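You operate a simulated robot arm through the tools that you are given. There is no shell and no other tool. Be economical: measure what you need, move in short steps, check, and stop when the job is done.

Carry out the task below with a simulated robot arm. There is one attempt and no reset: what you move stays moved.

## Task
Free the tilt plate, swap the shim so it stands level, lock it.
Fine: the purple shim goes into the rack; one bar on a shim takes up one mark.

Only the result counts: the job must be done as asked and must still hold three seconds after the hand-in. Knocking over, shifting, dropping, spilling or breaking anything else fails it.

## Robot
A 6-joint arm with a two-finger parallel gripper, fixed in place. Base frame: the origin is at the foot of the arm, x ahead of it, y to its left, z up; the work surface is at about z = 800. Readings come in mm, rad, newtons and seconds.
With the tool pointing down near the work surface it reaches from about 320 to 700 mm from the base axis. Its first joint turns from -2.897 to 2.897 rad. Payload 4.1 kg.
The tool frame sits at the grasp point between the pads (the TCP): z along the fingers, y along the line on which they close. The tips reach 23 mm beyond it. Largest opening 94 mm; finger width 38, thickness 10; the body of the gripper, 54 by 96 mm, starts 39 mm behind the TCP.
Orientation is that of the tool frame in the base frame, as a unit quaternion [w, x, y, z]. With the fingers straight down and closing along the base's y, the tool's x points along the base's -x, its y along +y and its z along -z.

## Interface
- The arm moves only by the tool send_rows. Its argument "increments" is a list of rows, each an object (a shift or turn left out is 0, a gripper value left out holds the last) with "delta_rot": the turn, a rotation vector about the base's x, y, z in rad, a list of three; "xyz": the shift along the base's x, y, z in mm, a list of three; "claw": the opening in per cent of the stroke, from 0 (shut) to 100 (fully open). In form: [{"delta_rot": [wx, wy, wz], "xyz": [tx, ty, tz], "claw": claw}, ...]. A call has 1 to 20 rows; each row is the pose to reach, as a shift and turn from the pose commanded when the call began. A row lasts 0.2 s, in which the tool goes at most 50 mm and 0.15 rad; a call with a longer step from one row to the next is refused whole, and so is a gripper value outside its range. Where a pose cannot be reached the arm comes as near as it can. A force on the tool above 40 N (or 10 N above the force at the start of the call, whichever is more), or a blocked arm, ends the call early, and 0.2 s more pass. The fingers move at their own pace (about 45 mm/s each) and stop on an object; they squeeze with about 34 N. The grip force told is the motor's: it shows also when the fingers shut on nothing. Time passes only in rows, and 0.2 s behind the last, so rows that repeat a pose let the fingers close. It gives the time, the measured TCP pose, the force on the tool (base axes), the opening and the grip force at its end, in the units of the frame above (readings bear some noise), with the torque about the TCP (base axes, N m) and any sound that the robot's microphone picked up.
- Cameras (640 x 400 px; columns grow to the right, rows downward): "scene" is fixed at [235.8, 661.5, 1542.6]; the picture's right is [-0.98, -0.20, 0.00], its down [-0.18, 0.88, -0.43] and it looks along [0.09, -0.42, -0.90] (base axes); focal length 373 px, centre (320, 200). "wrist" rides on the gripper at [86, 16, -75] in the tool frame; the picture's right is [-0.18, 0.98, 0.00], its down [-0.58, -0.11, -0.81] and it looks along [-0.79, -0.15, 0.59] (tool axes); focal length 243 px, centre (320, 200). There is no depth. A picture from a camera that has moved, and an enlarged one, comes with that camera's place and axes in the base frame and with its lens. The place of the scene camera against the robot may be out by one fixed shift of up to 25 mm in any direction.
- snapshot(camera): a new picture of that camera. It takes no simulated time.
- lift_body(by): slides the trunk up (or, below 0, down) by that many mm; the arm rides with it, the base frame stays. It gives what a move gives, with no picture.
- zoom(camera, box): a new picture of the part [left, top, right, bottom] of that camera's present view, enlarged. It takes no simulated time.
- sign_off(): hands the job in; it is judged then, once.

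Work in short steps. Places have to be worked out from the pictures, the camera data and where the tool is seen: move nearer, look again, correct. Check each grasp and each placing, and mend what went wrong. You have 120 turns and 84 pictures in all, those below and enlarged ones among them. Open the gripper and draw the arm clear of the work before you hand the job in, unless the task says otherwise; then end with one line.

The tools are called after ">>>" as name(argument=value, ...) on one line, values as JSON. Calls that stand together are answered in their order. send_rows: Moves the arm, as the interface text tells. Its arguments: {"type":"object","properties":{"increments":{"type":"array"}},"required":["increments"]} The other tools are called the same way: lift_body (by) slides the trunk up or down; snapshot (camera) takes a picture; zoom (camera, box) takes an enlarged picture of a part of a camera's view; sign_off () hands the job in.

At the start:

```text
clock: 0.0
position: [198.3, 340.5, 1161.0]
ee_rot: [0.001, 0.0, 1.0, -0.001]
ft_force: [0.5, 0.2, -0.4]
moment: [0.02, -0.03, 0.0]
finger_gap: 93.8
grip_force: 0.0
trunk travel left (down, up): [-500.0, 90.0]
```

scene: 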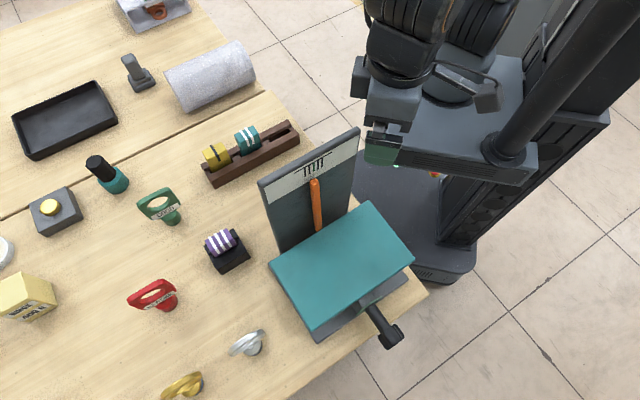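
wrist: 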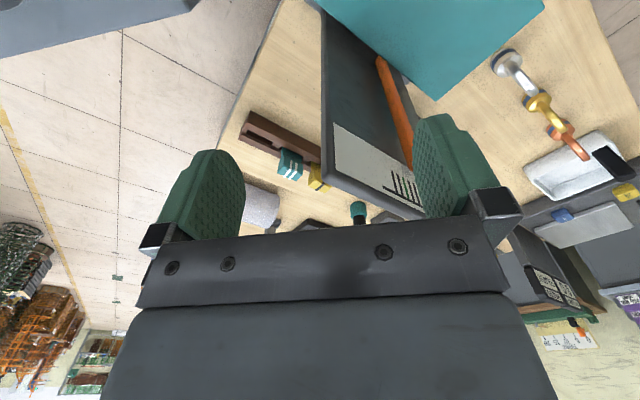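

I start by looking closer at the tilt plate, the shims and the rack.

>>> zoom(camera="scene", box=[240, 120, 440, 360])

>>> zoom(camera="scene", box=[110, 110, 310, 330])

>>> zoom(camera="scene", box=[280, 145, 350, 190])

```text
1.67 times, centred on (340, 240) of scene
camera zoom: at [235.8, 661.5, 1542.6], right [-0.98, -0.2, 0.0], down [-0.18, 0.88, -0.43], along [0.09, -0.42, -0.9], focal length 622 px, centre (287, 133)
```

zoom: 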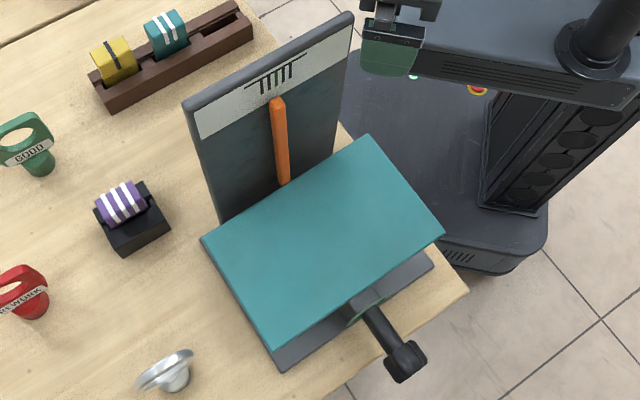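

```text
1.82 times, centred on (210, 220) of scene
camera zoom: at [235.8, 661.5, 1542.6], right [-0.98, -0.2, 0.0], down [-0.18, 0.88, -0.43], along [0.09, -0.42, -0.9], focal length 679 px, centre (520, 164)
```

zoom: 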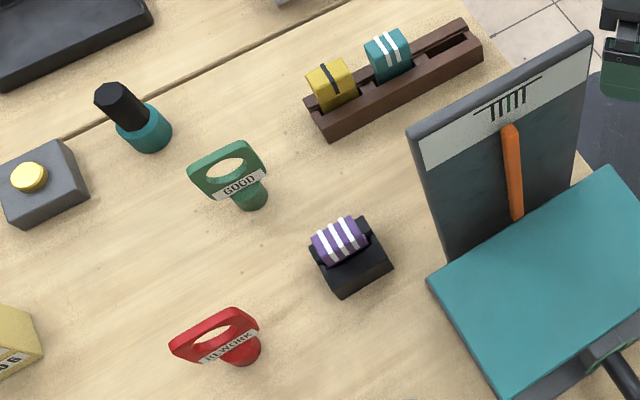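

```text
8.89 times, centred on (315, 168) of scene
camera zoom: at [235.8, 661.5, 1542.6], right [-0.98, -0.2, 0.0], down [-0.18, 0.88, -0.43], along [0.09, -0.42, -0.9], focal length 3318 px, centre (364, 489)
```

zoom: 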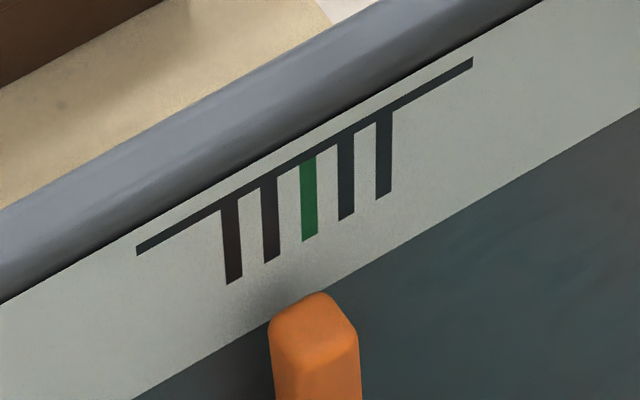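

>>> zoom(camera="scene", box=[195, 115, 305, 280])

>>> zoom(camera="scene", box=[330, 260, 420, 360])

>>> zoom(camera="wrist", box=[230, 0, 540, 230])

>>> zoom(camera="scene", box=[200, 220, 255, 280])

```text
2.42 times, centred on (250, 198) of scene
camera zoom: at [235.8, 661.5, 1542.6], right [-0.98, -0.2, 0.0], down [-0.18, 0.88, -0.43], along [0.09, -0.42, -0.9], focal length 905 px, centre (490, 206)
```

zoom: 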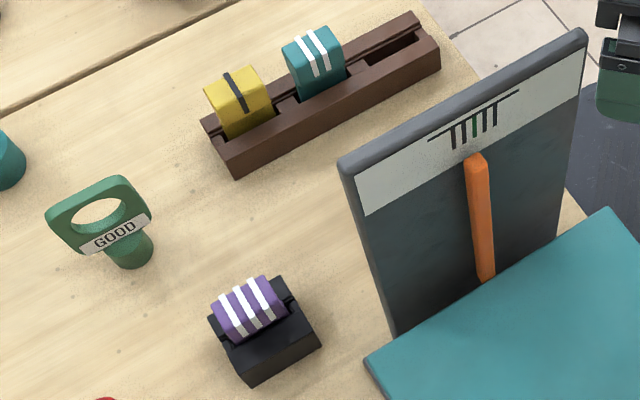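

```text
4.00 times, centred on (375, 310) of scene
camera zoom: at [235.8, 661.5, 1542.6], right [-0.98, -0.2, 0.0], down [-0.18, 0.88, -0.43], along [0.09, -0.42, -0.9], focal length 1493 px, centre (100, -240)
```

zoom: 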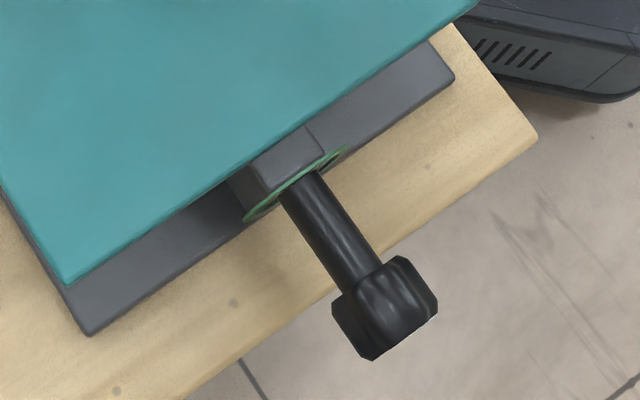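

```text
1.74 times, centred on (385, 115) of wrist
camera zoom: at [112.8, 356.0, 1234.8], right [0.18, 0.98, 0.0], down [0.58, -0.11, 0.81], along [0.79, -0.15, -0.59], focal length 422 px, centre (207, 348)
```

zoom: 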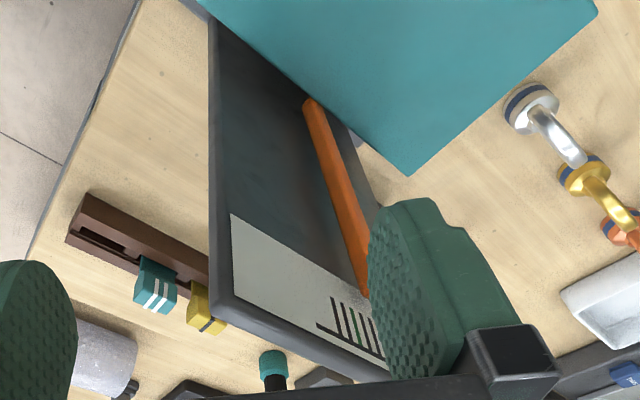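

```text
6.67 times, centred on (228, 250) of scene
camera zoom: at [235.8, 661.5, 1542.6], right [-0.98, -0.2, 0.0], down [-0.18, 0.88, -0.43], along [0.09, -0.42, -0.9], focal length 2489 px, centre (937, -133)
```

zoom: 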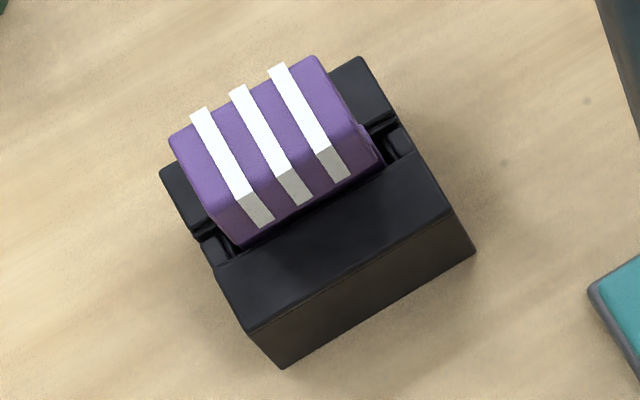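

Purple has 3 bars, teal 2, yellow 1. The pointer reading suffers from parallax, so I bring the wrist camera in front of the dial, clear above everything.

>>> send_rows(increments=[{"xyz": [-2, 35, 9], "delta_rot": [0, 0, -0.12]}, {"xyz": [-4, 70, 18], "delta_rot": [0, 0, -0.24]}, {"xyz": [-6, 105, 27], "delta_rot": [0, 0, -0.36]}, {"xyz": [-8, 140, 36], "delta_rot": [0, 0, -0.48]}, {"xyz": [-9, 175, 45], "delta_rot": [0, 0, -0.6]}, {"xyz": [-9, 175, 45], "delta_rot": [0, 0, -0.6]}])

>>> snapshot(camera="wrist")

```text
clock: 1.4
position: [189.4, 516.0, 1205.2]
ee_rot: [0.0, 0.296, 0.955, -0.001]
ft_force: [-0.9, -0.6, -0.6]
moment: [-0.01, 0.02, 0.01]
finger_gap: 94.2
grip_force: 0.0
trunk travel left (down, up): [-500.0, 90.0]
```

```text
74 pictures are left
camera wrist: at [127.8, 578.8, 1280.5], right [0.71, 0.71, 0.0], down [0.42, -0.42, 0.81], along [0.57, -0.57, -0.59], focal length 243 px, centre (320, 200)
```

wrist: 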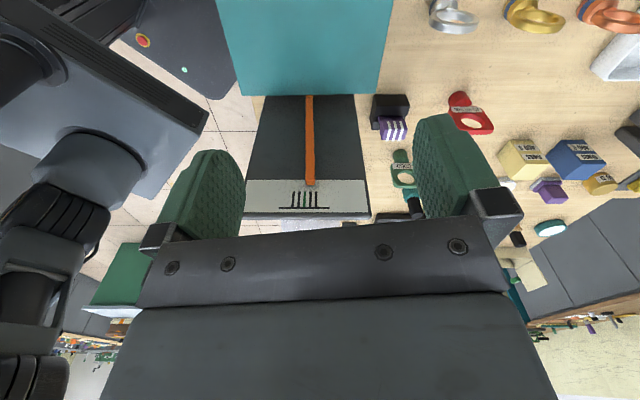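

>>> zoom(camera="wrist", box=[240, 85, 380, 220])

```text
2.96 times, centred on (310, 152) of wrist
camera zoom: at [127.8, 578.8, 1280.5], right [0.71, 0.71, 0.0], down [0.42, -0.42, 0.81], along [0.57, -0.57, -0.59], focal length 719 px, centre (350, 341)
```

zoom: 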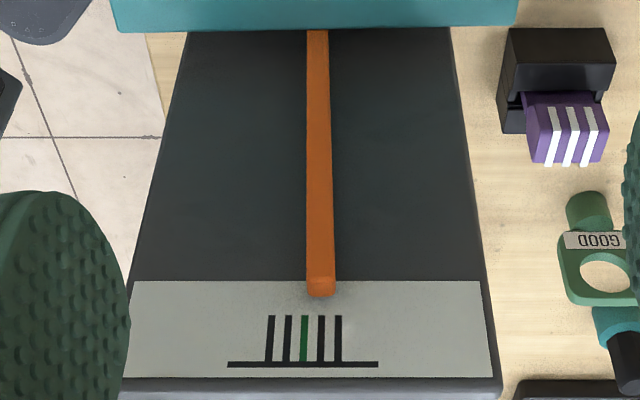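

The pointer sits one mark off the green one, so teal (2 bars) is the likely shim, to be confirmed once freed. Next I move the camera outward and lower to look at the lock knob.

>>> send_rows(increments=[{"xyz": [-32, 31, 0]}, {"xyz": [-64, 62, 0]}, {"xyz": [-96, 93, -20]}, {"xyz": [-128, 123, -40]}, {"xyz": [-128, 123, -80]}, {"xyz": [-128, 123, -120]}, {"xyz": [-128, 123, -160]}, {"xyz": [-128, 123, -180]}, {"xyz": [-128, 123, -180]}])

>>> snapshot(camera="wrist")

>>> snapshot(camera="scene")

```text
clock: 3.4
position: [59.9, 638.1, 1026.9]
ee_rot: [0.0, 0.296, 0.955, 0.0]
ft_force: [-0.2, 0.0, 0.0]
moment: [-0.03, 0.01, 0.01]
finger_gap: 94.1
grip_force: 0.1
out of reach, approached as far as the arm can: row 2, 3, 4, 5, 6, 7
trunk travel left (down, up): [-500.0, 90.0]
```

```text
72 pictures are left
camera wrist: at [-1.0, 700.4, 1100.6], right [0.71, 0.71, 0.0], down [0.42, -0.42, 0.81], along [0.57, -0.57, -0.59], focal length 243 px, centre (320, 200)
```

wrist: 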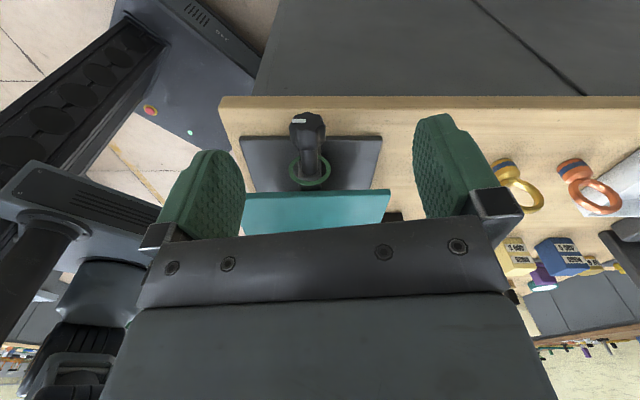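

```text
71 pictures are left
```

scene: 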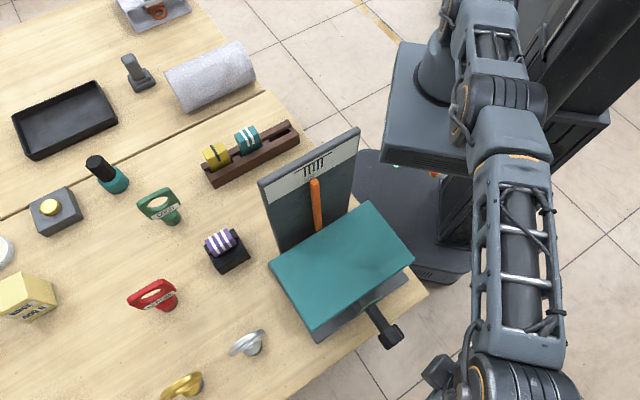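

>>> zoom(camera="wrist", box=[220, 90, 410, 240])

>>> zoom(camera="wrist", box=[275, 100, 345, 200])

```text
2.67 times, centred on (315, 165) of wrist
camera zoom: at [-1.0, 700.4, 1100.6], right [0.71, 0.71, 0.0], down [0.42, -0.42, 0.81], along [0.57, -0.57, -0.59], focal length 647 px, centre (333, 293)
```

zoom: 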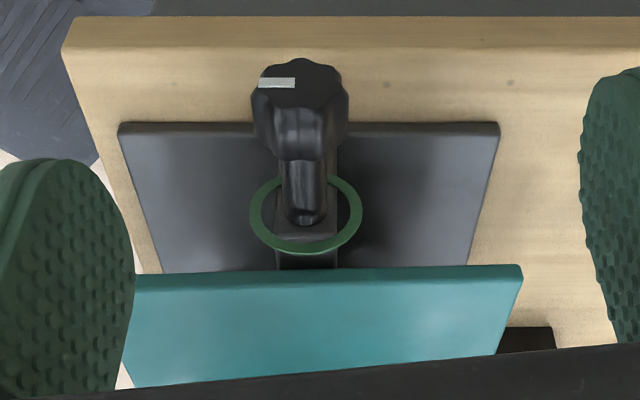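

```text
4.00 times, centred on (310, 150) of wrist
camera zoom: at [-1.0, 700.4, 1100.6], right [0.71, 0.71, 0.0], down [0.42, -0.42, 0.81], along [0.57, -0.57, -0.59], focal length 970 px, centre (360, 400)
```

zoom: 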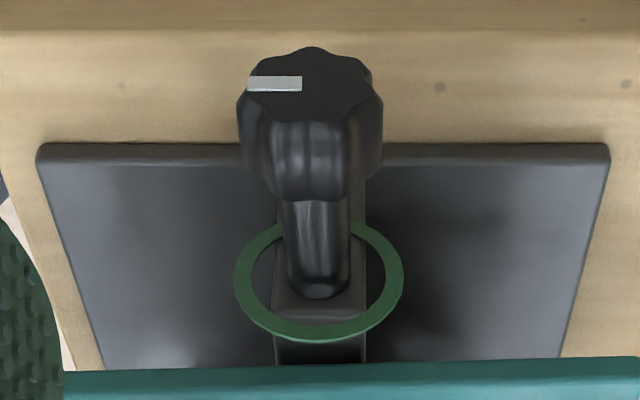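

The lock is a lobed knob on a horizontal shaft with a white mark pointing sideways. I go above it with the fingers aligned across its axis, staying 80 mm clear, to locate it.

>>> send_rows(increments=[{"xyz": [20, -27, -10], "delta_rot": [0, 0, -0.06]}, {"xyz": [40, -54, -30], "delta_rot": [0, 0, -0.12]}, {"xyz": [59, -80, -66], "delta_rot": [0, 0, -0.185]}, {"xyz": [59, -80, -66], "delta_rot": [0, 0, -0.185]}])

>>> snapshot(camera="wrist")

>>> zoom(camera="scene", box=[280, 200, 480, 400])

```text
clock: 4.4
position: [119.8, 556.5, 958.6]
ee_rot: [-0.001, 0.383, 0.924, 0.001]
ft_force: [-1.3, 0.6, 0.4]
moment: [0.03, -0.02, -0.01]
finger_gap: 94.3
grip_force: 0.2
trunk travel left (down, up): [-500.0, 90.0]
```

```text
68 pictures are left
camera wrist: at [71.1, 629.5, 1033.1], right [0.82, 0.57, 0.0], down [0.33, -0.49, 0.81], along [0.46, -0.67, -0.59], focal length 243 px, centre (320, 200)
```

wrist: 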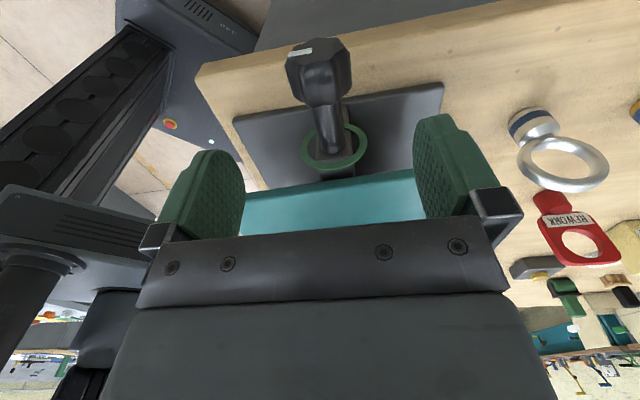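

```text
2.00 times, centred on (380, 300) of scene
camera zoom: at [235.8, 661.5, 1542.6], right [-0.98, -0.2, 0.0], down [-0.18, 0.88, -0.43], along [0.09, -0.42, -0.9], focal length 747 px, centre (200, 0)
```

zoom: 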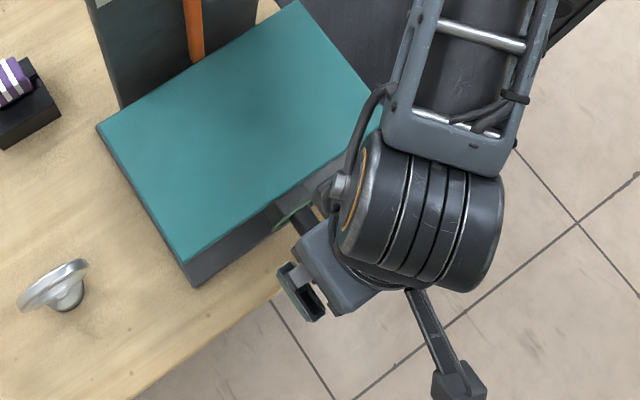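

>>> zoom(camera="wrist", box=[260, 20, 400, 190])

```text
2.35 times, centred on (330, 105) of wrist
camera zoom: at [71.1, 629.5, 1033.1], right [0.82, 0.57, 0.0], down [0.33, -0.49, 0.81], along [0.46, -0.67, -0.59], focal length 571 px, centre (296, 424)
```

zoom: 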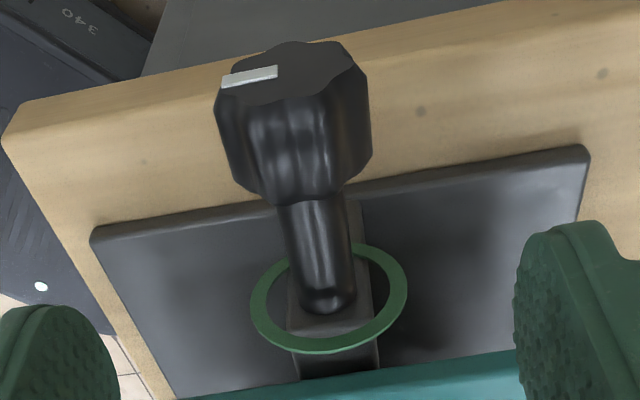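

Triangulating the two wrist views puts the knob face centre near (108, 572, 867), the knob about 27 mm long and 43 mm across, with its axis along (-0.707, 0.707, 0). I descend over it and look before closing.

>>> send_rows(increments=[{"xyz": [-1.5, 3, -30]}, {"xyz": [-1.5, 3, -55]}, {"xyz": [-1.5, 3, -75]}, {"xyz": [-1.5, 3, -92]}, {"xyz": [-1.5, 3, -92]}])

>>> snapshot(camera="wrist")

```text
clock: 5.6
position: [119.6, 559.7, 868.6]
ee_rot: [0.0, 0.382, 0.924, 0.0]
ft_force: [-0.3, -0.2, 1.1]
moment: [-0.03, 0.0, 0.03]
finger_gap: 93.8
grip_force: 0.0
trunk travel left (down, up): [-500.0, 90.0]
```

```text
65 pictures are left
camera wrist: at [69.6, 632.8, 942.5], right [0.82, 0.57, 0.0], down [0.33, -0.49, 0.81], along [0.46, -0.67, -0.59], focal length 243 px, centre (320, 200)
```

wrist: 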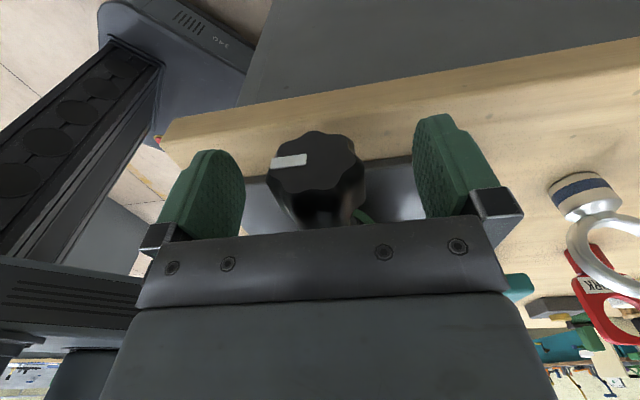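

The face centre appears nearer z = 873, so I raise 5 mm and close the fingers on the knob.

>>> send_rows(increments=[{"xyz": [0, 0, 5]}, {"xyz": [0, 0, 5], "claw": 20}, {"xyz": [0, 0, 5], "claw": 20}, {"xyz": [0, 0, 5], "claw": 20}, {"xyz": [0, 0, 5], "claw": 20}, {"xyz": [0, 0, 5], "claw": 20}])

>>> snapshot(camera="wrist")

```text
clock: 7.0
position: [117.5, 560.9, 873.3]
ee_rot: [0.0, 0.383, 0.924, 0.0]
ft_force: [1.3, 1.4, -0.4]
moment: [0.05, -0.02, -0.08]
finger_gap: 40.8
grip_force: 45.1
trunk travel left (down, up): [-500.0, 90.0]
```

```text
64 pictures are left
camera wrist: at [69.2, 633.5, 947.0], right [0.82, 0.57, 0.0], down [0.33, -0.49, 0.81], along [0.46, -0.67, -0.59], focal length 243 px, centre (320, 200)
```

wrist: 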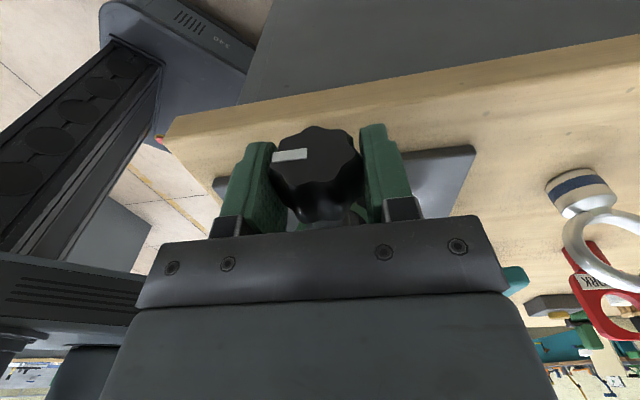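

The knob is held at 40.8 mm. I try turning it counter-clockwise (seen from outside) in small steps, watching torque.

>>> send_rows(increments=[{"delta_rot": [-0.07, 0.07, 0]}, {"delta_rot": [-0.14, 0.14, 0]}, {"delta_rot": [-0.21, 0.21, 0]}, {"delta_rot": [-0.21, 0.21, 0]}])

>>> snapshot(camera="wrist")

```text
clock: 8.0
position: [118.4, 560.6, 873.2]
ee_rot: [-0.058, 0.378, 0.914, -0.138]
ft_force: [-3.7, 2.6, -0.8]
moment: [0.23, 0.27, -0.24]
finger_gap: 40.9
grip_force: 44.7
trunk travel left (down, up): [-500.0, 90.0]
```

```text
63 pictures are left
camera wrist: at [84.2, 648.8, 938.9], right [0.79, 0.54, -0.29], down [0.51, -0.32, 0.8], along [0.34, -0.78, -0.52], focal length 243 px, centre (320, 200)
```

wrist: 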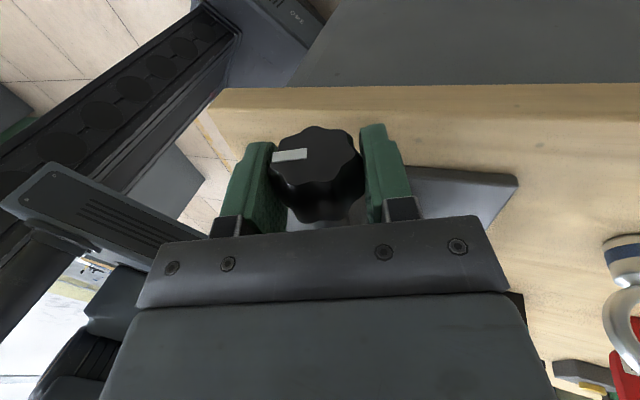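

It turns freely with almost no torque about the axis. I continue to about 1.05 rad in total.

>>> send_rows(increments=[{"delta_rot": [-0.09, 0.09, 0]}, {"delta_rot": [-0.18, 0.18, 0]}, {"delta_rot": [-0.27, 0.27, 0]}, {"delta_rot": [-0.36, 0.36, 0]}, {"delta_rot": [-0.45, 0.45, 0]}, {"delta_rot": [-0.53, 0.53, 0]}, {"delta_rot": [-0.53, 0.53, 0]}])

>>> snapshot(camera="wrist")

>>> snapshot(camera="scene")

```text
clock: 8.9
position: [118.2, 560.7, 872.9]
ee_rot: [-0.136, 0.362, 0.869, -0.308]
ft_force: [0.2, 17.4, -8.1]
moment: [0.3, 0.33, -0.66]
finger_gap: 40.9
grip_force: 45.2
out of reach, approached as far as the arm can: row 3, 4
trunk travel left (down, up): [-500.0, 90.0]
stopped in row 4: the force on the tool passed its limit at 48 N (the readings are from after the stop); the commanded pose is now the measured one
```

```text
62 pictures are left
camera wrist: at [101.7, 663.6, 920.3], right [0.67, 0.41, -0.63], down [0.72, -0.12, 0.68], along [0.2, -0.9, -0.37], focal length 243 px, centre (320, 200)
```

wrist: 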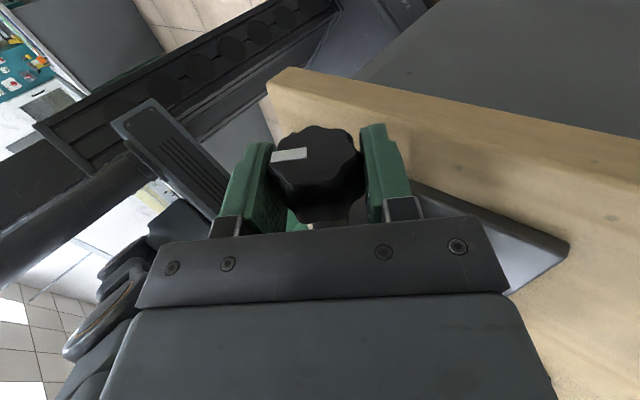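

```text
61 pictures are left
```

scene: 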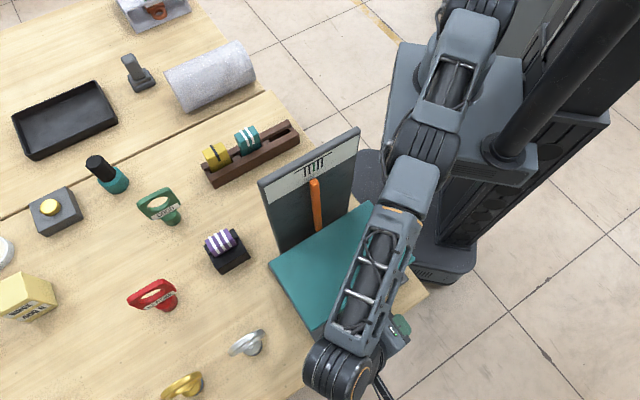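

About 0.69 rad was turned before the arm ran out of reach on that side; the mark moved with the fingers. I open, swing back past vertical, and regrasp for more rotation.

>>> send_rows(increments=[{"claw": 100}, {"claw": 100}, {"claw": 100}, {"claw": 100}, {"delta_rot": [0.09, -0.09, 0]}, {"delta_rot": [0.18, -0.18, 0]}, {"delta_rot": [0.27, -0.27, 0]}, {"delta_rot": [0.36, -0.36, 0]}, {"delta_rot": [0.45, -0.45, 0]}, {"delta_rot": [0.54, -0.54, 0]}, {"delta_rot": [0.63, -0.63, 0]}, {"delta_rot": [0.72, -0.72, 0]}, {"delta_rot": [0.72, -0.72, 0]}])

>>> snapshot(camera="wrist")

```text
clock: 11.7
position: [119.3, 557.9, 874.0]
ee_rot: [0.057, 0.375, 0.912, 0.154]
ft_force: [0.7, 0.5, 1.1]
moment: [-0.01, 0.02, 0.0]
finger_gap: 93.9
grip_force: 0.1
trunk travel left (down, up): [-500.0, 90.0]
```

```text
60 pictures are left
camera wrist: at [52.4, 610.8, 950.7], right [0.79, 0.53, 0.32], down [0.16, -0.67, 0.72], along [0.6, -0.51, -0.62], focal length 243 px, centre (320, 200)
```

wrist: 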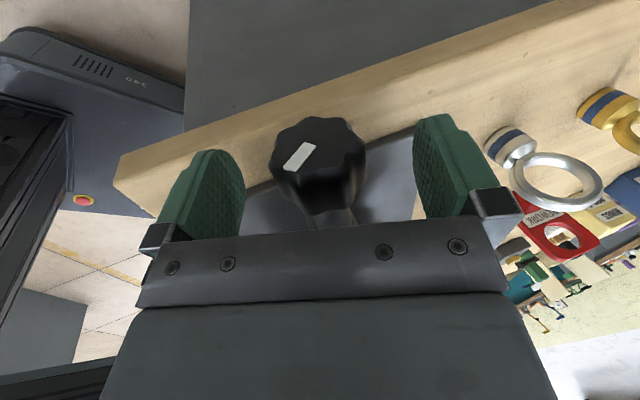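

Knob's mark now points up-right. I lean 0.35 rad further back, then regrasp.

>>> send_rows(increments=[{"delta_rot": [0.09, -0.09, 0], "xyz": [-0.5, 1.5, 0]}, {"delta_rot": [0.18, -0.18, 0], "xyz": [-1, 3, 0]}, {"delta_rot": [0.25, -0.25, 0], "xyz": [-1, 3, 0]}, {"delta_rot": [0.25, -0.25, 0], "xyz": [-1, 3, 0], "claw": 20}, {"delta_rot": [0.25, -0.25, 0], "xyz": [-1, 3, 0], "claw": 20}, {"delta_rot": [0.25, -0.25, 0], "xyz": [-1, 3, 0], "claw": 20}, {"delta_rot": [0.25, -0.25, 0], "xyz": [-1, 3, 0], "claw": 20}, {"delta_rot": [0.25, -0.25, 0], "xyz": [-1, 3, 0], "claw": 20}])

>>> snapshot(camera="wrist")

```text
clock: 13.2
position: [115.6, 560.9, 874.9]
ee_rot: [0.094, 0.364, 0.898, 0.228]
ft_force: [-33.0, -20.6, -9.5]
moment: [0.23, 0.42, 0.01]
finger_gap: 41.2
grip_force: 25.5
out of reach, approached as far as the arm can: row 2, 3, 4, 5, 6, 7
trunk travel left (down, up): [-500.0, 90.0]
stopped in row 7: the force on the tool passed its limit at 44 N (the readings are from after the stop); the commanded pose is now the measured one
```

```text
59 pictures are left
camera wrist: at [39.8, 606.5, 947.3], right [0.73, 0.49, 0.47], down [0.08, -0.75, 0.66], along [0.68, -0.44, -0.59], focal length 243 px, centre (320, 200)
```

wrist: 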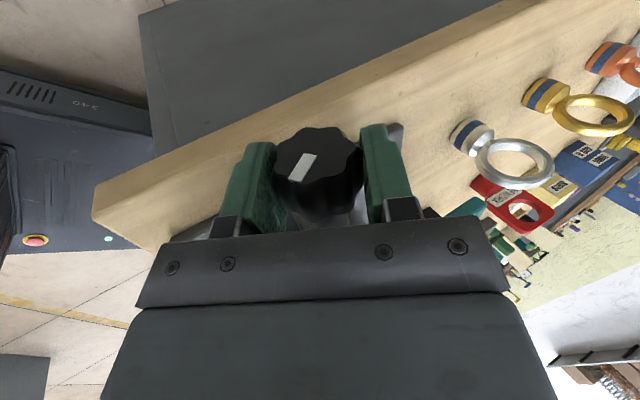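

Gripped with a sideways load; I shift back onto the axis while turning counter-clockwise up to 1.05 rad.

>>> send_rows(increments=[{"xyz": [2.2, 0.2, -1], "claw": 20}, {"xyz": [2.2, 0.2, -1], "delta_rot": [-0.08, 0.08, 0]}, {"xyz": [2.2, 0.2, -1.5], "delta_rot": [-0.16, 0.16, 0]}, {"xyz": [2.2, 0.2, -1.5], "delta_rot": [-0.24, 0.24, 0]}, {"xyz": [2.2, 0.2, -1.5], "delta_rot": [-0.32, 0.32, 0]}, {"xyz": [2.2, 0.2, -1.5], "delta_rot": [-0.4, 0.4, 0]}, {"xyz": [2.2, 0.2, -1.5], "delta_rot": [-0.48, 0.48, 0]}, {"xyz": [2.2, 0.2, -1.5], "delta_rot": [-0.56, 0.56, 0]}, {"xyz": [2.2, 0.2, -1.5], "delta_rot": [-0.64, 0.64, 0]}, {"xyz": [2.2, 0.2, -1.5], "delta_rot": [-0.7, 0.7, 0]}, {"xyz": [2.2, 0.2, -1.5], "delta_rot": [-0.7, 0.7, 0]}])

>>> snapshot(camera="wrist")

>>> snapshot(camera="scene")

```text
clock: 13.6
position: [114.6, 560.8, 875.7]
ee_rot: [0.091, 0.365, 0.898, 0.229]
ft_force: [-34.5, -10.9, 5.4]
moment: [0.23, 0.38, -0.2]
finger_gap: 40.9
grip_force: 44.8
trunk travel left (down, up): [-500.0, 90.0]
stopped in row 1: the force on the tool passed its limit at 53 N (the readings are from after the stop); the commanded pose is now the measured one
```

```text
58 pictures are left
camera wrist: at [40.3, 606.2, 947.6], right [0.74, 0.49, 0.47], down [0.08, -0.75, 0.66], along [0.67, -0.44, -0.59], focal length 243 px, centre (320, 200)
```

wrist: 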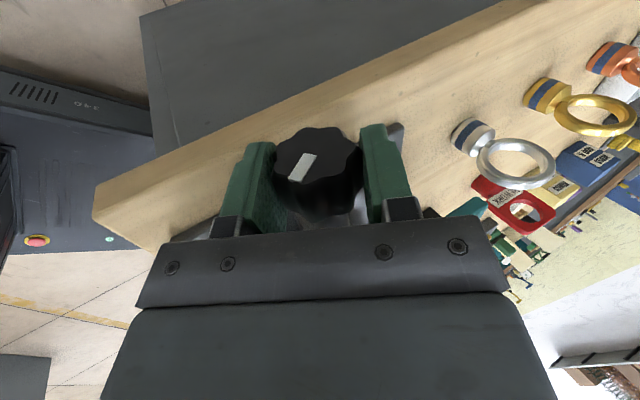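

```text
57 pictures are left
```

scene: 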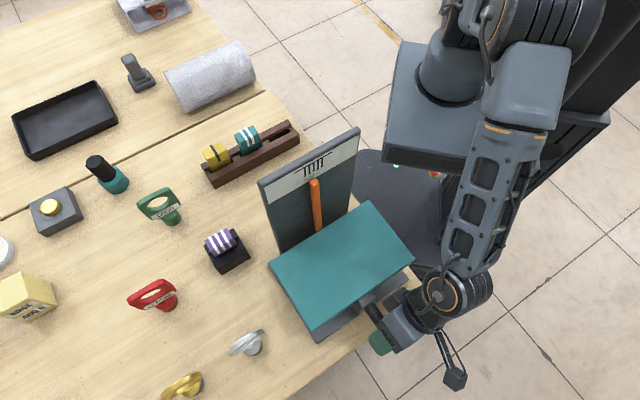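

The side load rose when shifting that way. I open to see whether the load disappears, then regrasp at a milder lean.

>>> send_rows(increments=[{"claw": 100}, {"claw": 100}, {"claw": 100}, {"claw": 100}])

>>> snapshot(camera="wrist")

```text
clock: 14.6
position: [122.0, 561.4, 872.9]
ee_rot: [0.093, 0.366, 0.898, 0.227]
ft_force: [-0.5, 0.2, 0.3]
moment: [-0.02, 0.0, -0.02]
finger_gap: 94.1
grip_force: 0.0
trunk travel left (down, up): [-500.0, 90.0]
```

```text
56 pictures are left
camera wrist: at [46.4, 607.6, 946.2], right [0.74, 0.49, 0.47], down [0.08, -0.75, 0.66], along [0.67, -0.45, -0.59], focal length 243 px, centre (320, 200)
```

wrist: 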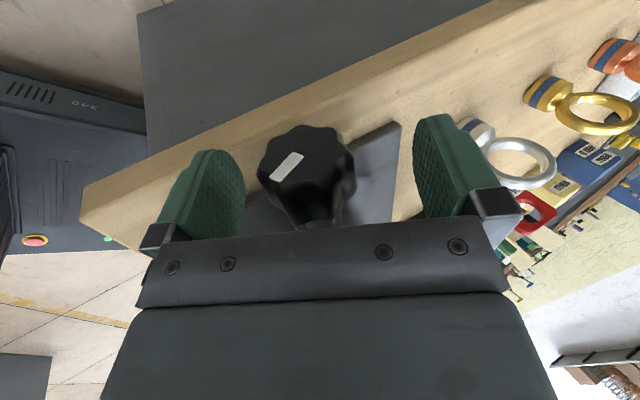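

The load was just off-centre grasping (the command was ~5 mm off). I recentre on the axis at about (118, 559.5, 871.5), slightly less lean, and regrasp.

>>> send_rows(increments=[{"xyz": [-3.6, -2, -1.5], "delta_rot": [-0.05, 0.05, 0]}, {"xyz": [-3.6, -2, -1.5], "delta_rot": [-0.05, 0.05, 0], "claw": 30}, {"xyz": [-3.6, -2, -1.5], "delta_rot": [-0.05, 0.05, 0], "claw": 30}, {"xyz": [-3.6, -2, -1.5], "delta_rot": [-0.05, 0.05, 0], "claw": 30}, {"xyz": [-3.6, -2, -1.5], "delta_rot": [-0.05, 0.05, 0], "claw": 30}, {"xyz": [-3.6, -2, -1.5], "delta_rot": [-0.05, 0.05, 0], "claw": 30}])

```text
clock: 15.9
position: [117.9, 561.8, 871.8]
ee_rot: [0.079, 0.37, 0.905, 0.196]
ft_force: [2.7, 3.3, 2.9]
moment: [0.02, 0.08, -0.26]
finger_gap: 40.6
grip_force: 44.9
trunk travel left (down, up): [-500.0, 90.0]
```

Clean grasp with small forces. Turning counter-clockwise by 1 rad.

>>> send_rows(increments=[{"delta_rot": [-0.08, 0.08, 0]}, {"delta_rot": [-0.16, 0.16, 0]}, {"delta_rot": [-0.24, 0.24, 0]}, {"delta_rot": [-0.32, 0.32, 0]}, {"delta_rot": [-0.4, 0.4, 0]}, {"delta_rot": [-0.48, 0.48, 0]}, {"delta_rot": [-0.56, 0.56, 0]}, {"delta_rot": [-0.64, 0.64, 0]}, {"delta_rot": [-0.7, 0.7, 0]}, {"delta_rot": [-0.7, 0.7, 0]}])

>>> snapshot(camera="scene")

>>> snapshot(camera="wrist")

```text
clock: 18.1
position: [115.3, 561.0, 871.4]
ee_rot: [-0.109, 0.364, 0.889, -0.256]
ft_force: [-7.6, 28.3, 11.0]
moment: [0.0, -0.04, -0.54]
finger_gap: 40.7
grip_force: 45.3
trunk travel left (down, up): [-500.0, 90.0]
```

```text
55 pictures are left
```

scene: 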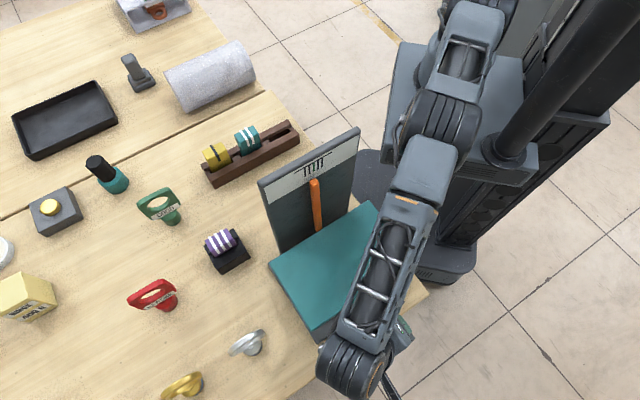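

```text
54 pictures are left
camera wrist: at [94.5, 660.1, 926.0], right [0.71, 0.46, -0.53], down [0.66, -0.17, 0.73], along [0.25, -0.87, -0.43], focal length 243 px, centre (320, 200)
```

wrist: 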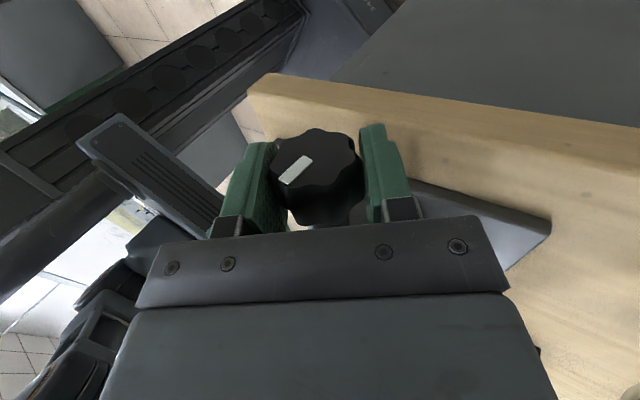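

About 95° has been turned in total without any stop. I release, come upright and back off to read the mark, the ring and the pointer.

>>> send_rows(increments=[{"claw": 100}, {"claw": 100}, {"claw": 100}, {"claw": 100}, {"delta_rot": [0.1, -0.1, 0]}, {"delta_rot": [0.2, -0.2, 0]}, {"delta_rot": [0.3, -0.3, 0]}, {"delta_rot": [0.39, -0.39, 0]}, {"delta_rot": [0.39, -0.39, 0], "xyz": [0, 0, 40]}, {"delta_rot": [0.39, -0.39, 0], "xyz": [-10, 10, 80]}, {"delta_rot": [0.39, -0.39, 0], "xyz": [-40, 40, 110]}, {"delta_rot": [0.39, -0.39, 0], "xyz": [-40, 40, 110]}])

>>> zoom(camera="wrist", box=[220, 20, 440, 230])

>>> zoom(camera="scene", box=[240, 120, 440, 360])

```text
refused: row 11 steps farther than a row can; nothing moved
```

```text
1.90 times, centred on (330, 125) of wrist
camera zoom: at [94.5, 660.1, 926.0], right [0.71, 0.46, -0.53], down [0.66, -0.17, 0.73], along [0.25, -0.87, -0.43], focal length 462 px, centre (301, 343)
```

zoom: 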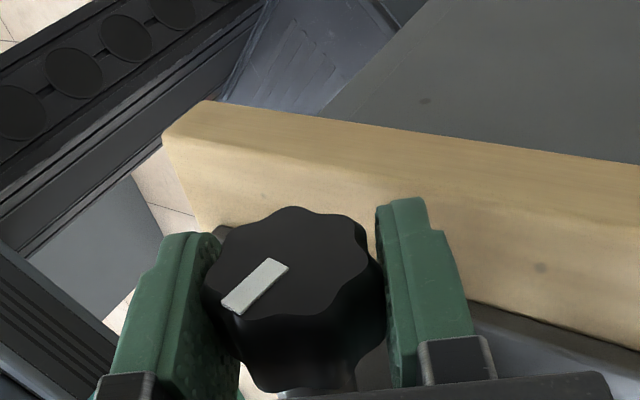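

```text
1.67 times, centred on (340, 240) of scene
camera zoom: at [235.8, 661.5, 1542.6], right [-0.98, -0.2, 0.0], down [-0.18, 0.88, -0.43], along [0.09, -0.42, -0.9], focal length 622 px, centre (287, 133)
```

zoom: 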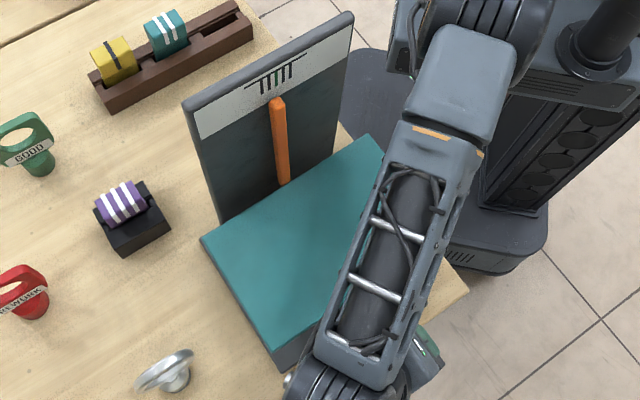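

One step was too long; I repeat it with shorter steps.

>>> send_rows(increments=[{"claw": 100}, {"claw": 100}, {"claw": 100}, {"claw": 100}, {"delta_rot": [0.1, -0.1, 0]}, {"delta_rot": [0.2, -0.2, 0]}, {"delta_rot": [0.3, -0.3, 0]}, {"delta_rot": [0.39, -0.39, 0]}, {"delta_rot": [0.39, -0.39, 0], "xyz": [0, 0, 40]}, {"delta_rot": [0.39, -0.39, 0], "xyz": [-10, 10, 80]}, {"delta_rot": [0.39, -0.39, 0], "xyz": [-30, 30, 110]}, {"delta_rot": [0.39, -0.39, 0], "xyz": [-40, 40, 110]}, {"delta_rot": [0.39, -0.39, 0], "xyz": [-40, 40, 110]}])

>>> zoom(camera="wrist", box=[220, 20, 440, 230])

```text
clock: 20.9
position: [78.2, 599.4, 981.8]
ee_rot: [-0.004, 0.379, 0.926, -0.005]
ft_force: [-0.1, -0.3, 0.1]
moment: [-0.01, 0.04, -0.04]
finger_gap: 94.1
grip_force: 0.1
trunk travel left (down, up): [-500.0, 90.0]
```

```text
1.90 times, centred on (330, 125) of wrist
camera zoom: at [29.5, 672.7, 1057.2], right [0.82, 0.57, -0.01], down [0.35, -0.48, 0.81], along [0.45, -0.67, -0.59], focal length 462 px, centre (301, 343)
```

zoom: 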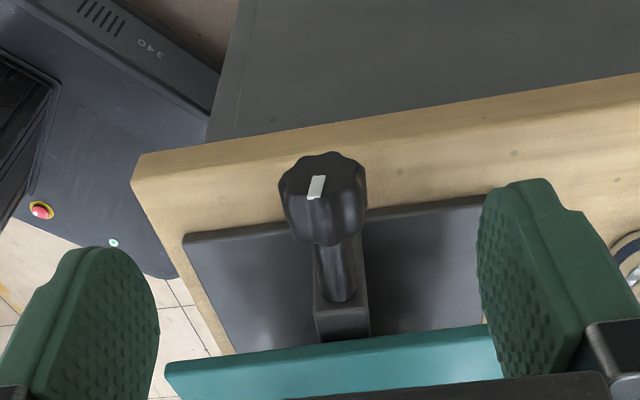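

The green ring vanished and the mark is now at 12 o'clock: the plate is free (ring = locked). Now I go up and across over the panel to view the seat and the rack.

>>> send_rows(increments=[{"xyz": [12, -16, 36]}, {"xyz": [24, -33, 72]}, {"xyz": [36, -50, 109]}, {"xyz": [48, -66, 145]}, {"xyz": [60, -83, 181]}, {"xyz": [72, -99, 218]}, {"xyz": [112, -115, 218], "delta_rot": [0, 0, 0.1]}, {"xyz": [152, -131, 218], "delta_rot": [0, 0, 0.2]}, {"xyz": [192, -147, 218], "delta_rot": [0, 0, 0.3]}, {"xyz": [232, -163, 218], "delta_rot": [0, 0, 0.4]}, {"xyz": [272, -179, 218], "delta_rot": [0, 0, 0.5]}, {"xyz": [312, -195, 210], "delta_rot": [0, 0, 0.6]}, {"xyz": [352, -209, 190], "delta_rot": [0, 0, 0.7]}, {"xyz": [352, -209, 160], "delta_rot": [0, 0, 0.785]}, {"xyz": [352, -209, 140], "delta_rot": [0, 0, 0.785]}, {"xyz": [352, -209, 140], "delta_rot": [0, 0, 0.785]}])

>>> snapshot(camera="wrist")

>>> snapshot(camera="scene")

```text
clock: 24.4
position: [429.4, 394.0, 1123.8]
ee_rot: [-0.003, -0.004, 1.0, -0.007]
ft_force: [-0.9, 0.3, 0.5]
moment: [0.0, 0.0, -0.02]
finger_gap: 94.3
grip_force: 0.1
trunk travel left (down, up): [-500.0, 90.0]
```

```text
50 pictures are left
camera wrist: at [344.2, 409.6, 1198.3], right [0.17, 0.98, -0.01], down [0.59, -0.09, 0.81], along [0.79, -0.15, -0.59], focal length 243 px, centre (320, 200)
```

wrist: 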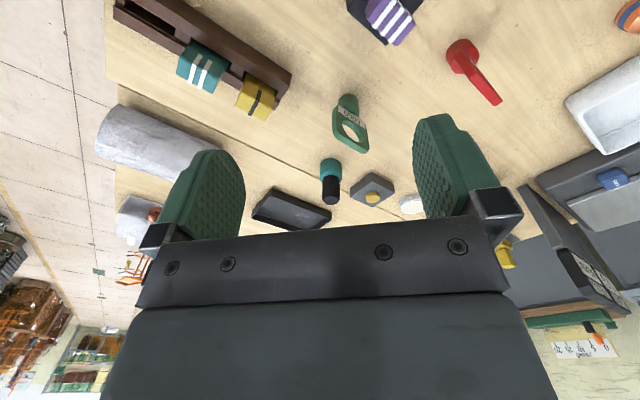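

```text
49 pictures are left
```

scene: 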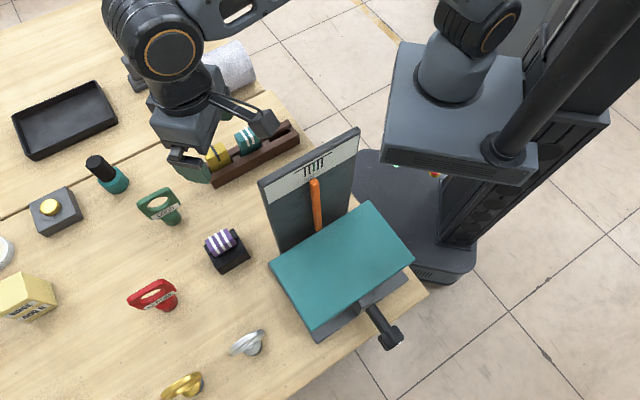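

Scene camera is offset by roughly 15 mm in x against the wrist view, so I trust the wrist camera. I descend closer beside the seat, keeping clear of the panel.

>>> send_rows(increments=[{"xyz": [4, -10, -30], "delta_rot": [0, 0, 0.1]}, {"xyz": [10, -12, -60], "delta_rot": [0, 0, 0.2]}, {"xyz": [10, -12, -90], "delta_rot": [0, 0, 0.3]}, {"xyz": [10, -12, -122], "delta_rot": [0, 0, 0.4]}, {"xyz": [10, -12, -122], "delta_rot": [0, 0, 0.4]}])

>>> snapshot(camera="wrist")

>>> zoom(camera="wrist", box=[320, 0, 480, 150])

```text
clock: 25.6
position: [441.4, 381.7, 997.1]
ee_rot: [0.0, -0.204, 0.979, -0.006]
ft_force: [0.4, 0.2, 0.3]
moment: [0.02, 0.02, 0.02]
finger_gap: 93.8
grip_force: 0.0
trunk travel left (down, up): [-500.0, 90.0]
```

```text
48 pictures are left
camera wrist: at [357.0, 363.2, 1071.0], right [-0.22, 0.97, -0.01], down [0.57, 0.14, 0.81], along [0.79, 0.17, -0.59], focal length 243 px, centre (320, 200)
```

wrist: 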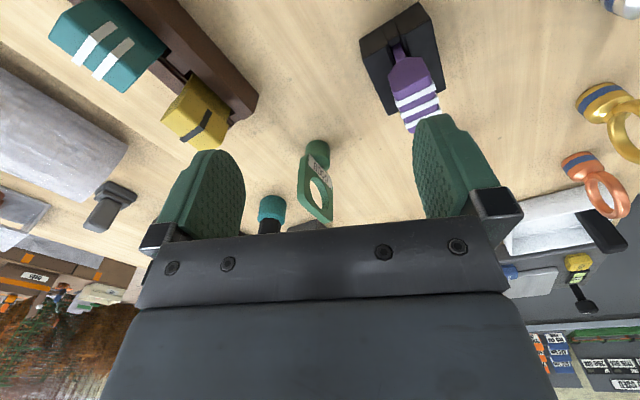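

```text
2.67 times, centred on (400, 75) of wrist
camera zoom: at [357.0, 363.2, 1071.0], right [-0.22, 0.97, -0.01], down [0.57, 0.14, 0.81], along [0.79, 0.17, -0.59], focal length 647 px, centre (107, 533)
```

zoom: 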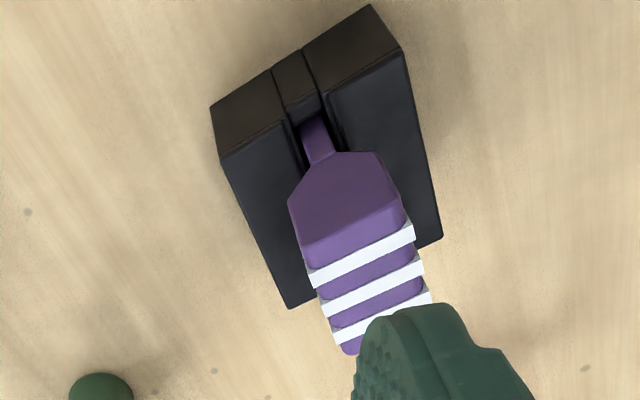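

The shim is a head on a narrow blade in a slot running along the (0.707, 0.707) direction; the rack slots run the same way. I align the fingers to close across it and hover above.

>>> send_rows(increments=[{"xyz": [5, 25, 0], "delta_rot": [0, 0, 0.1]}, {"xyz": [12, 50, 0], "delta_rot": [0, 0, 0.2]}, {"xyz": [20, 75, -10], "delta_rot": [0, 0, 0.3]}, {"xyz": [26, 99, -25], "delta_rot": [0, 0, 0.38]}, {"xyz": [26, 99, -25], "delta_rot": [0, 0, 0.38]}])

>>> snapshot(camera="wrist")

>>> snapshot(camera="scene")

```text
clock: 26.8
position: [466.1, 479.8, 976.0]
ee_rot: [0.0, -0.385, 0.923, -0.008]
ft_force: [0.3, -0.3, 0.3]
moment: [-0.03, 0.01, 0.01]
finger_gap: 94.1
grip_force: 0.0
trunk travel left (down, up): [-500.0, 90.0]
```

```text
46 pictures are left
camera wrist: at [394.6, 430.1, 1050.2], right [-0.57, 0.82, -0.01], down [0.48, 0.35, 0.81], along [0.67, 0.45, -0.59], focal length 243 px, centre (320, 200)
```

wrist: 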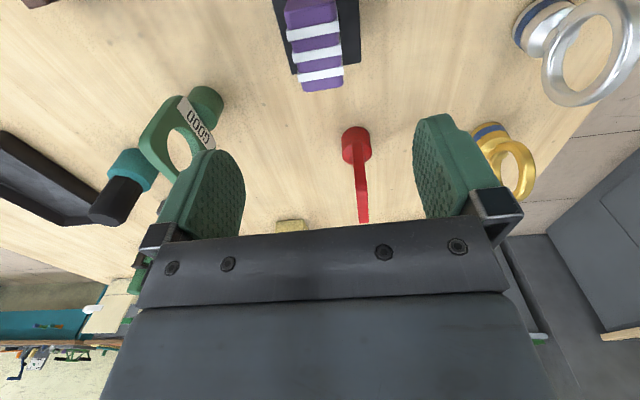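

```text
45 pictures are left
```

scene: 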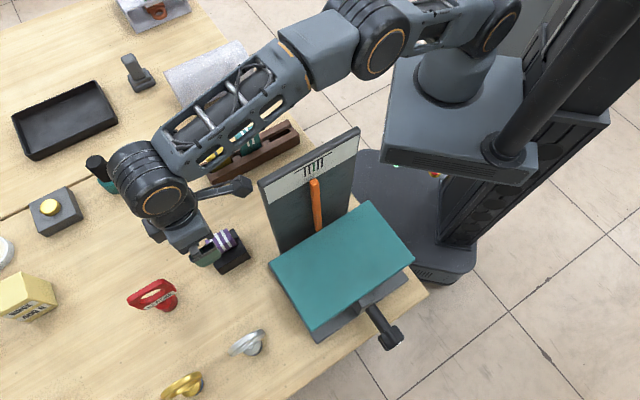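

Middle bar lies near t≈655, n≈5 with the top at z≈870–895. I step nearer to fix the height.

>>> send_rows(increments=[{"xyz": [-5, -6, -14]}, {"xyz": [-9, -13, -28]}, {"xyz": [-9, -13, -28]}])

>>> snapshot(camera="wrist")

>>> zoom(camera="scene", box=[160, 180, 280, 290])

```text
clock: 27.6
position: [458.7, 464.9, 946.5]
ee_rot: [0.001, -0.384, 0.923, -0.007]
ft_force: [-0.9, -0.4, 0.7]
moment: [-0.02, -0.01, 0.03]
finger_gap: 93.9
grip_force: 0.1
trunk travel left (down, up): [-500.0, 90.0]
```

```text
44 pictures are left
camera wrist: at [386.6, 415.8, 1020.3], right [-0.57, 0.82, -0.01], down [0.48, 0.35, 0.81], along [0.67, 0.45, -0.59], focal length 243 px, centre (320, 200)
```

wrist: 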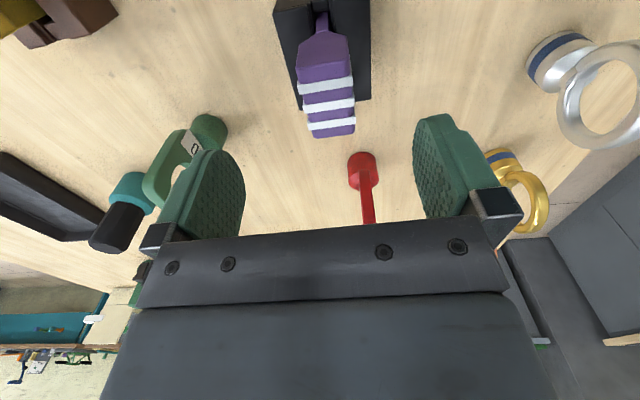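

```text
3.64 times, centred on (220, 235) of scene
camera zoom: at [235.8, 661.5, 1542.6], right [-0.98, -0.2, 0.0], down [-0.18, 0.88, -0.43], along [0.09, -0.42, -0.9], focal length 1358 px, centre (684, 73)
```

zoom: 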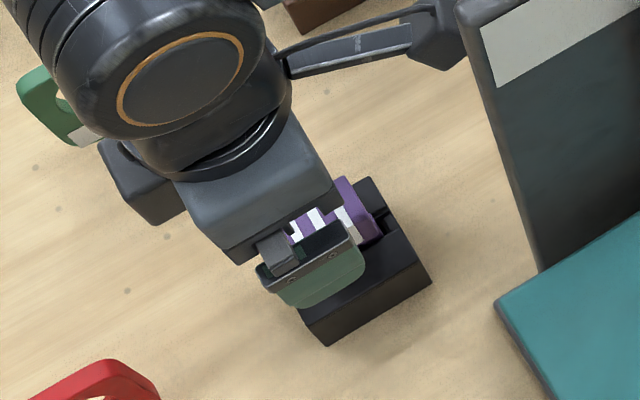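

Estimates: head spans z≈854–890, t≈633–671, n≈5; the tool is already centred. I descend to TCP z≈880 and check.

>>> send_rows(increments=[{"xyz": [0, 0, -25]}, {"xyz": [0, 0, -45]}, {"xyz": [0, 0, -58]}, {"xyz": [0, 0, -66]}, {"xyz": [0, 0, -66]}])

>>> snapshot(camera="wrist")

>>> zoom(camera="scene", box=[160, 180, 280, 290])

```text
clock: 28.8
position: [456.6, 463.3, 879.5]
ee_rot: [0.001, -0.384, 0.923, -0.007]
ft_force: [-0.7, 0.6, 0.7]
moment: [0.02, 0.0, 0.01]
finger_gap: 93.7
grip_force: 0.0
trunk travel left (down, up): [-500.0, 90.0]
```

```text
42 pictures are left
camera wrist: at [384.7, 414.6, 953.7], right [-0.57, 0.82, -0.01], down [0.48, 0.35, 0.81], along [0.67, 0.45, -0.59], focal length 243 px, centre (320, 200)
```

wrist: 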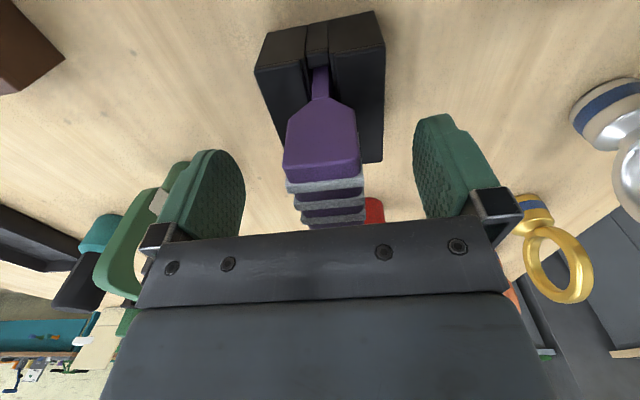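

```text
3.64 times, centred on (220, 235) of scene
camera zoom: at [235.8, 661.5, 1542.6], right [-0.98, -0.2, 0.0], down [-0.18, 0.88, -0.43], along [0.09, -0.42, -0.9], focal length 1358 px, centre (684, 73)
```

zoom: 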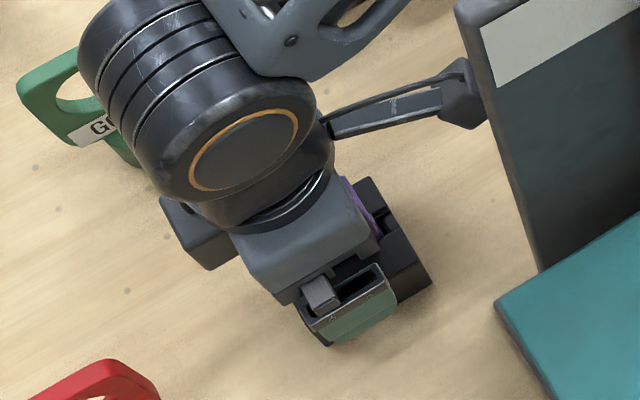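

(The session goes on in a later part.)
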